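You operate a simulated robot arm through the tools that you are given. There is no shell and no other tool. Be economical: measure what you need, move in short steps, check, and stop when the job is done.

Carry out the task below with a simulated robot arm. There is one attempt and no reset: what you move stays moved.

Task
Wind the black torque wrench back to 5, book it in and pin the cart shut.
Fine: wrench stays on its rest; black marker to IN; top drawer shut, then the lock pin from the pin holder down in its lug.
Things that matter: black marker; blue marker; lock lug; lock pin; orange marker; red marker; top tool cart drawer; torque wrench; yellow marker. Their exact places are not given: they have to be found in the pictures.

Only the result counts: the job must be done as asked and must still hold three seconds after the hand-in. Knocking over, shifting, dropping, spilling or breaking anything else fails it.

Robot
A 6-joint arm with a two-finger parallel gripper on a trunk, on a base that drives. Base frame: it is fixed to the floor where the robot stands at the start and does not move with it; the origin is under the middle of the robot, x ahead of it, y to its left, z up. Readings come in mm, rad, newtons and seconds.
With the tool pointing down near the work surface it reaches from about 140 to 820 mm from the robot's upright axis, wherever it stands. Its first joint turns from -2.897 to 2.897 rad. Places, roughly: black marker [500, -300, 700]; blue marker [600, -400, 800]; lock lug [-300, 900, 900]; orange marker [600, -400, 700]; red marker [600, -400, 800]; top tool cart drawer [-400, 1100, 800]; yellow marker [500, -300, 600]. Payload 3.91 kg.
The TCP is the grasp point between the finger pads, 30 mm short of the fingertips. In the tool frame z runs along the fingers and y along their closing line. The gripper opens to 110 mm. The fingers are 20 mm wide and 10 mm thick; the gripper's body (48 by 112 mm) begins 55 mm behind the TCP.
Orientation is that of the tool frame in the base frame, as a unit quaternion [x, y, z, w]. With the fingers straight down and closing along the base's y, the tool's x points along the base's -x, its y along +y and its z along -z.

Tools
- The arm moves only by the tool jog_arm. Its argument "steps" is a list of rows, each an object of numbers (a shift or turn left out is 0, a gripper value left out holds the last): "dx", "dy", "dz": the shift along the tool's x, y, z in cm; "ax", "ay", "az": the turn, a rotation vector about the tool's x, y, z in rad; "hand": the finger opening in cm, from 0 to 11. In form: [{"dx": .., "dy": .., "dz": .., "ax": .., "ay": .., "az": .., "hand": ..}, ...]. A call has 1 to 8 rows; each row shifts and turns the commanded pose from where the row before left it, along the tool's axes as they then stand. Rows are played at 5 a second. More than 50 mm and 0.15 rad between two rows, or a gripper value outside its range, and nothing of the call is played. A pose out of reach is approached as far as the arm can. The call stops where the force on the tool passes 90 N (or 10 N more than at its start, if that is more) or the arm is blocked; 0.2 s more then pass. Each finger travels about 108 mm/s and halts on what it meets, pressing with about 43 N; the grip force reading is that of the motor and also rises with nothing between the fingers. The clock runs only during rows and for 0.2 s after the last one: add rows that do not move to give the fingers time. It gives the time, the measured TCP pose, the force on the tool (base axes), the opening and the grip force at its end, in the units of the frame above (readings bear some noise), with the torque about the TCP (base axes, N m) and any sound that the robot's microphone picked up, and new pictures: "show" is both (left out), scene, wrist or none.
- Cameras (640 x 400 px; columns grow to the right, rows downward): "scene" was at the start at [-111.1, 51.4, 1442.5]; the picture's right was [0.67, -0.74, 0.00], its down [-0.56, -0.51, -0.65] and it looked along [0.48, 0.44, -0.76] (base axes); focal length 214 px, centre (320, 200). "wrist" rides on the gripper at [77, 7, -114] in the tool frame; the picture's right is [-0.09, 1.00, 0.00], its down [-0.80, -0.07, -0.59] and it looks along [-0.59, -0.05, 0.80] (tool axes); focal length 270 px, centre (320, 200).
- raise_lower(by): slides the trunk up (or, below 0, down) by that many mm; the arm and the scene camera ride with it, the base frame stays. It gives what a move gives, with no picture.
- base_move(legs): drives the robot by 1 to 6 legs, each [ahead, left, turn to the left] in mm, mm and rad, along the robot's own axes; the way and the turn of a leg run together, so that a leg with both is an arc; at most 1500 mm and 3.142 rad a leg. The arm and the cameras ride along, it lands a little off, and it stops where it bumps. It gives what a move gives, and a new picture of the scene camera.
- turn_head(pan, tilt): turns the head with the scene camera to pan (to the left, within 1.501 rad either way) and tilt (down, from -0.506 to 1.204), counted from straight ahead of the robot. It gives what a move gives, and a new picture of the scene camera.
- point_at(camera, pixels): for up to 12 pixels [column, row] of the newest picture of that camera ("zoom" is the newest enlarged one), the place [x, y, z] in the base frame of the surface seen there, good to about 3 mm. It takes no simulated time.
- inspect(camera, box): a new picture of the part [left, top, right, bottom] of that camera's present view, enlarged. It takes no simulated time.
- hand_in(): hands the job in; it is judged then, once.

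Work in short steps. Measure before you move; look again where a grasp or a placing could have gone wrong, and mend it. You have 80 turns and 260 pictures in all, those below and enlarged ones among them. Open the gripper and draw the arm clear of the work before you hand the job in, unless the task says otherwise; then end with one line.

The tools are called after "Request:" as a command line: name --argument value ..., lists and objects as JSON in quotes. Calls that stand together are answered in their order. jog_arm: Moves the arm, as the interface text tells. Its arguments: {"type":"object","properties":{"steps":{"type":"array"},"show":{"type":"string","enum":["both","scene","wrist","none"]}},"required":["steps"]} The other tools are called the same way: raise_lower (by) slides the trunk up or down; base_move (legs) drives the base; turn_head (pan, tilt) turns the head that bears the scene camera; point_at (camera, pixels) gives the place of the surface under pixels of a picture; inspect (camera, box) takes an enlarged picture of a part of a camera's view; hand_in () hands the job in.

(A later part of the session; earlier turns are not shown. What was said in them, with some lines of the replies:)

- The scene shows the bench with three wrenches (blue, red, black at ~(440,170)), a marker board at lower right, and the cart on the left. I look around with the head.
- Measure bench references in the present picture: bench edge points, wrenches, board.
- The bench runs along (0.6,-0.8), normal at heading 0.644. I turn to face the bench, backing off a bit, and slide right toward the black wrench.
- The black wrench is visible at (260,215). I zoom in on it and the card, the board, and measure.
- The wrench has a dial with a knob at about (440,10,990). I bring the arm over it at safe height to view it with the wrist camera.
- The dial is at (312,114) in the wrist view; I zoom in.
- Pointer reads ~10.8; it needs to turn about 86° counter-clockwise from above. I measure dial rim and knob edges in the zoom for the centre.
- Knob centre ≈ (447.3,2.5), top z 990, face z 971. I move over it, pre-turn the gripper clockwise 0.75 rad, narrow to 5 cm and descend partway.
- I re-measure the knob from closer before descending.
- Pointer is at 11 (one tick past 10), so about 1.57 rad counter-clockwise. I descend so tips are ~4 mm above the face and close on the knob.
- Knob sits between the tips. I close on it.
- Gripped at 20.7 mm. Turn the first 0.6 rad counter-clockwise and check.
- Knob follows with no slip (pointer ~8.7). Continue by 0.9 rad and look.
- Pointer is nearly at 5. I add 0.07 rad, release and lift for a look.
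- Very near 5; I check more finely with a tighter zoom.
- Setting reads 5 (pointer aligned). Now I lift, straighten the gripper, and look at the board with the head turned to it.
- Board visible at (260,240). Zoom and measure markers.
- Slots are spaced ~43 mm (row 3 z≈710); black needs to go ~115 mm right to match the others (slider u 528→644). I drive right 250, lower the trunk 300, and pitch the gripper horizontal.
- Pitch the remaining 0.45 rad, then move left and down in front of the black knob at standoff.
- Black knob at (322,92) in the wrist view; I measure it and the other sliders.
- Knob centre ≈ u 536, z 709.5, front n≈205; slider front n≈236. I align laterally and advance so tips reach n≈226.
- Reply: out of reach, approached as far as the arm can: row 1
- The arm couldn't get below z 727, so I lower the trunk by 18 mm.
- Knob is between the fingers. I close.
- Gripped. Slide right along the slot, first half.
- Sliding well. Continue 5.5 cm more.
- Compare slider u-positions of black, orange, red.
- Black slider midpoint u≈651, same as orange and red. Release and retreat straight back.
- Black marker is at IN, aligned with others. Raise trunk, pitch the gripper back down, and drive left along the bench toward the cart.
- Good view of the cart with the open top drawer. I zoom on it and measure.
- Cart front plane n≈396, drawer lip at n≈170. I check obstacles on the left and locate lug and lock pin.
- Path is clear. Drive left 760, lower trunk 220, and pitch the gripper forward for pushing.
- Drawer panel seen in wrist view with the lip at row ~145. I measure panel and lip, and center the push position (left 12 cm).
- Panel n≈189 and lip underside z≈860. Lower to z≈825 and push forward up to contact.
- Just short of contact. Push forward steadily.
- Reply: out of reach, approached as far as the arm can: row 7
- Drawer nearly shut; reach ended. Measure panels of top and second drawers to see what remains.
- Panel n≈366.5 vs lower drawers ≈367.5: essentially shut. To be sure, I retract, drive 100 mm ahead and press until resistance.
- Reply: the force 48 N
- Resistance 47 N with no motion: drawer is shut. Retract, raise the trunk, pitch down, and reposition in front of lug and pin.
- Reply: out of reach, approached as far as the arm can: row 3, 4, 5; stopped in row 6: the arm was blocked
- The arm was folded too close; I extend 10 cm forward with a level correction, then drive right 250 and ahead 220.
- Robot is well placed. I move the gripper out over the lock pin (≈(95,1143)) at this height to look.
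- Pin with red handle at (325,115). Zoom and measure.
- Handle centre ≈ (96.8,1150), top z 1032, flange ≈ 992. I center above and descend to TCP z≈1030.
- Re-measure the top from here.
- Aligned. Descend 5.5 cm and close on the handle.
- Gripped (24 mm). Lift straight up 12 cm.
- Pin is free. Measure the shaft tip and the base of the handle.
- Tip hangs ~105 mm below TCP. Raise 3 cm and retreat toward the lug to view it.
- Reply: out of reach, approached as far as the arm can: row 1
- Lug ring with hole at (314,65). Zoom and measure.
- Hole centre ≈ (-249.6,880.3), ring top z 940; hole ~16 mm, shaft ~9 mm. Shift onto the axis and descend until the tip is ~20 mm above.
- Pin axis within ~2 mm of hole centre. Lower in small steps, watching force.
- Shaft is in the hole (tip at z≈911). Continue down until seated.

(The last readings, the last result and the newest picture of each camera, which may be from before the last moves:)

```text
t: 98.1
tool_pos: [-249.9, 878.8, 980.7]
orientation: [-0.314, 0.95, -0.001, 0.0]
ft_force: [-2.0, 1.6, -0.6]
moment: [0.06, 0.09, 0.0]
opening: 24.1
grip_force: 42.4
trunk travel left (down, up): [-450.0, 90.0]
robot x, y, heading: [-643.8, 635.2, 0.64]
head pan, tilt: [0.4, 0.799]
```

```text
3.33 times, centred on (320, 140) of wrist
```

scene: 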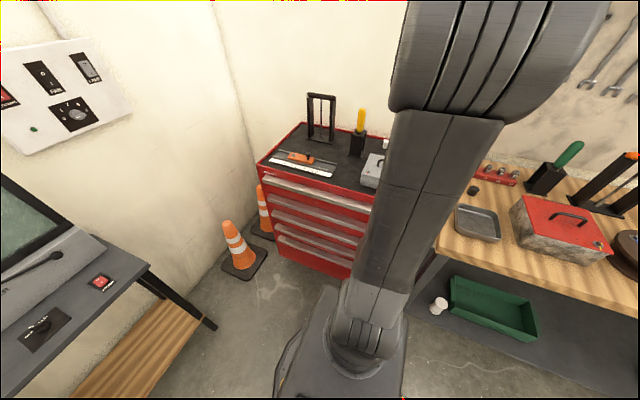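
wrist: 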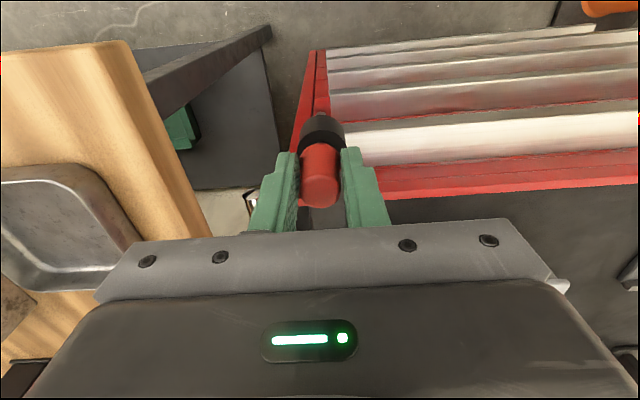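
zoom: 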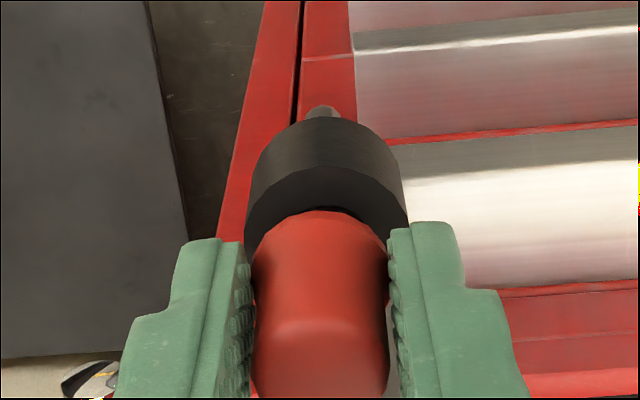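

Tip emerges below the lug. Lower another 6 mm, then release and let it settle.

Request:
jog_arm --steps '[{"dz": 0.3}, {"dz": 0.3}, {}, {"hand": 4}, {}, {}]' --show "wrist"

Request:
inspect --camera "wrist" --box '[260, 80, 380, 200]'

```text
t: 99.5
tool_pos: [-249.5, 878.7, 972.0]
orientation: [-0.314, 0.949, -0.001, 0.0]
ft_force: [0.4, 0.3, -0.5]
moment: [0.02, 0.01, -0.02]
opening: 39.9
grip_force: 0.2
trunk travel left (down, up): [-450.0, 90.0]
robot x, y, heading: [-646.4, 633.2, 0.642]
head pan, tilt: [0.4, 0.799]
```

wrist: 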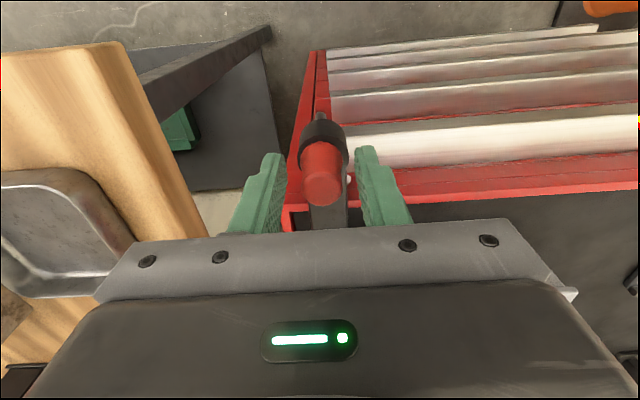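

```text
3.33 times, centred on (320, 140) of wrist
```

zoom: 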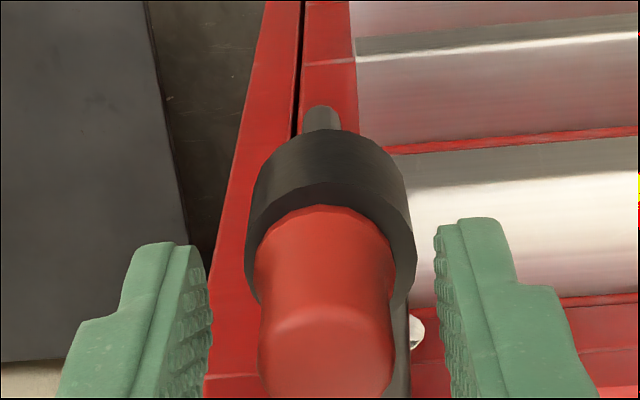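

Released and seated on the ring. Lift away straight up and check pin and drawer.

Request:
jog_arm --steps '[{"dz": -3}, {"dz": -4}, {"dz": -4}, {"dz": -4}, {"dz": -3}, {}]' --show "wrist"

Request:
inspect --camera "wrist" --box '[260, 30, 400, 150]'

```text
t: 100.9
tool_pos: [-247.8, 880.9, 1155.1]
orientation: [-0.315, 0.949, -0.001, 0.001]
ft_force: [0.2, 0.1, -0.3]
moment: [-0.07, -0.02, 0.04]
opening: 39.8
grip_force: 0.0
trunk travel left (down, up): [-450.0, 90.0]
robot x, y, heading: [-645.5, 634.2, 0.64]
head pan, tilt: [0.4, 0.799]
```

wrist: 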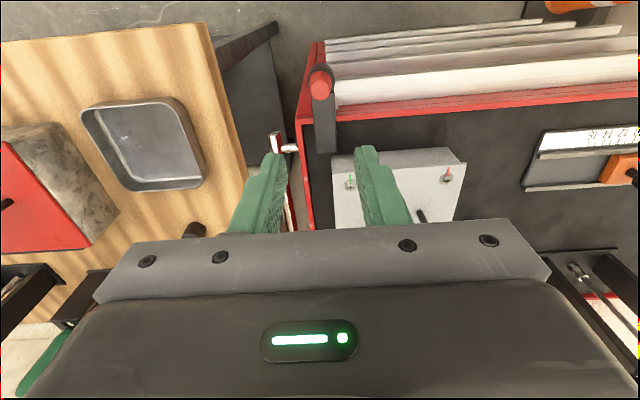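

```text
3.33 times, centred on (330, 90) of wrist
```

zoom: 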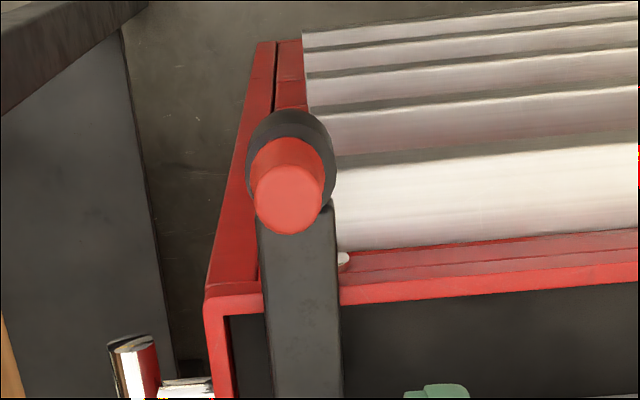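

Request:
point_at --camera "zoom" --pixels '[[287, 200], [265, 200], [310, 200], [288, 150], [295, 118], [330, 170], [450, 210], [450, 258], [450, 285], [450, 160], [450, 125]]'

```text
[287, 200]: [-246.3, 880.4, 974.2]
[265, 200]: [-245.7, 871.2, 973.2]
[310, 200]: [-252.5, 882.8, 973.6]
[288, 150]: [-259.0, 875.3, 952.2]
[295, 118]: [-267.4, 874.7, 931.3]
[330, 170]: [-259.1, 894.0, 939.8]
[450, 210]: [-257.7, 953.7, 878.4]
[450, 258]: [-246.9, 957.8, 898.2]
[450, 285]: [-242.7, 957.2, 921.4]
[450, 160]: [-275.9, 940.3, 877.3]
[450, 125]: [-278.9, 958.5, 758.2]
```

Handle top z≈974 means the pin is fully seated, and the drawer lip lies flush with the others. I back the robot clear and take a final look.

Request:
base_move --legs '[[-200, 0, 0]]'

Request:
turn_head --pan -0.75 --tilt 0.4

```text
t: 102.5
tool_pos: [-410.3, 761.6, 1154.7]
orientation: [-0.314, 0.949, -0.001, 0.0]
ft_force: [0.1, -0.4, 1.1]
moment: [0.0, -0.03, 0.0]
opening: 40.0
grip_force: 0.0
trunk travel left (down, up): [-450.0, 90.0]
robot x, y, heading: [-803.4, 510.8, 0.642]
head pan, tilt: [0.4, 0.799]
```

scene: 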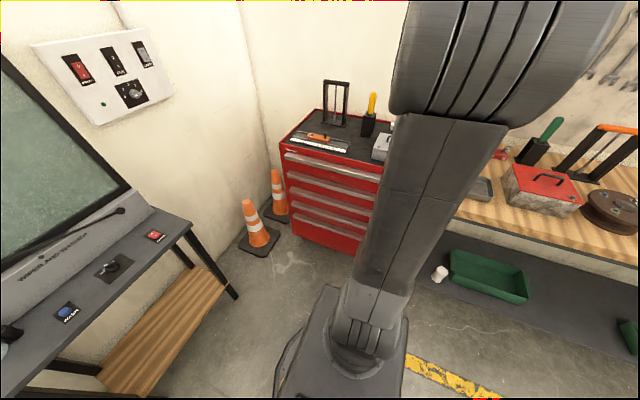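

```text
t: 103.9
tool_pos: [-408.5, 762.0, 1155.3]
orientation: [-0.314, 0.949, -0.001, 0.001]
ft_force: [0.5, 0.1, 0.0]
moment: [0.01, 0.01, -0.01]
opening: 40.0
grip_force: 0.1
trunk travel left (down, up): [-450.0, 90.0]
robot x, y, heading: [-804.6, 513.9, 0.64]
head pan, tilt: [-0.75, 0.4]
```

scene: 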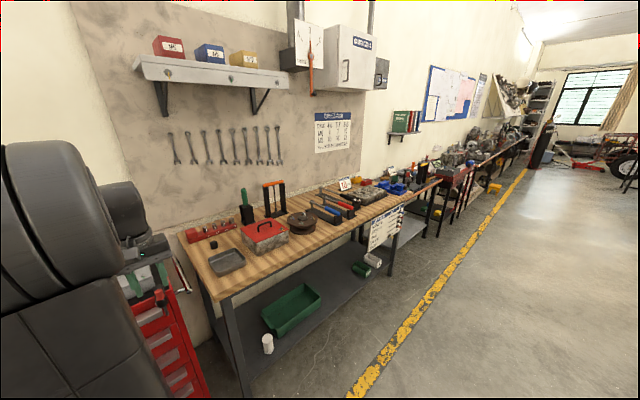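

Everything is in place; the arm is clear and the gripper open. Handing in.

Request:
hand_in

```text
The job is handed in.
```

The job is handed in: the torque wrench is wound back to 5 (the pointer reads about 5.1) and still on its rest. The black marker is at IN, level with the other markers there. The top drawer is shut, and the lock pin is fully down in its lug.
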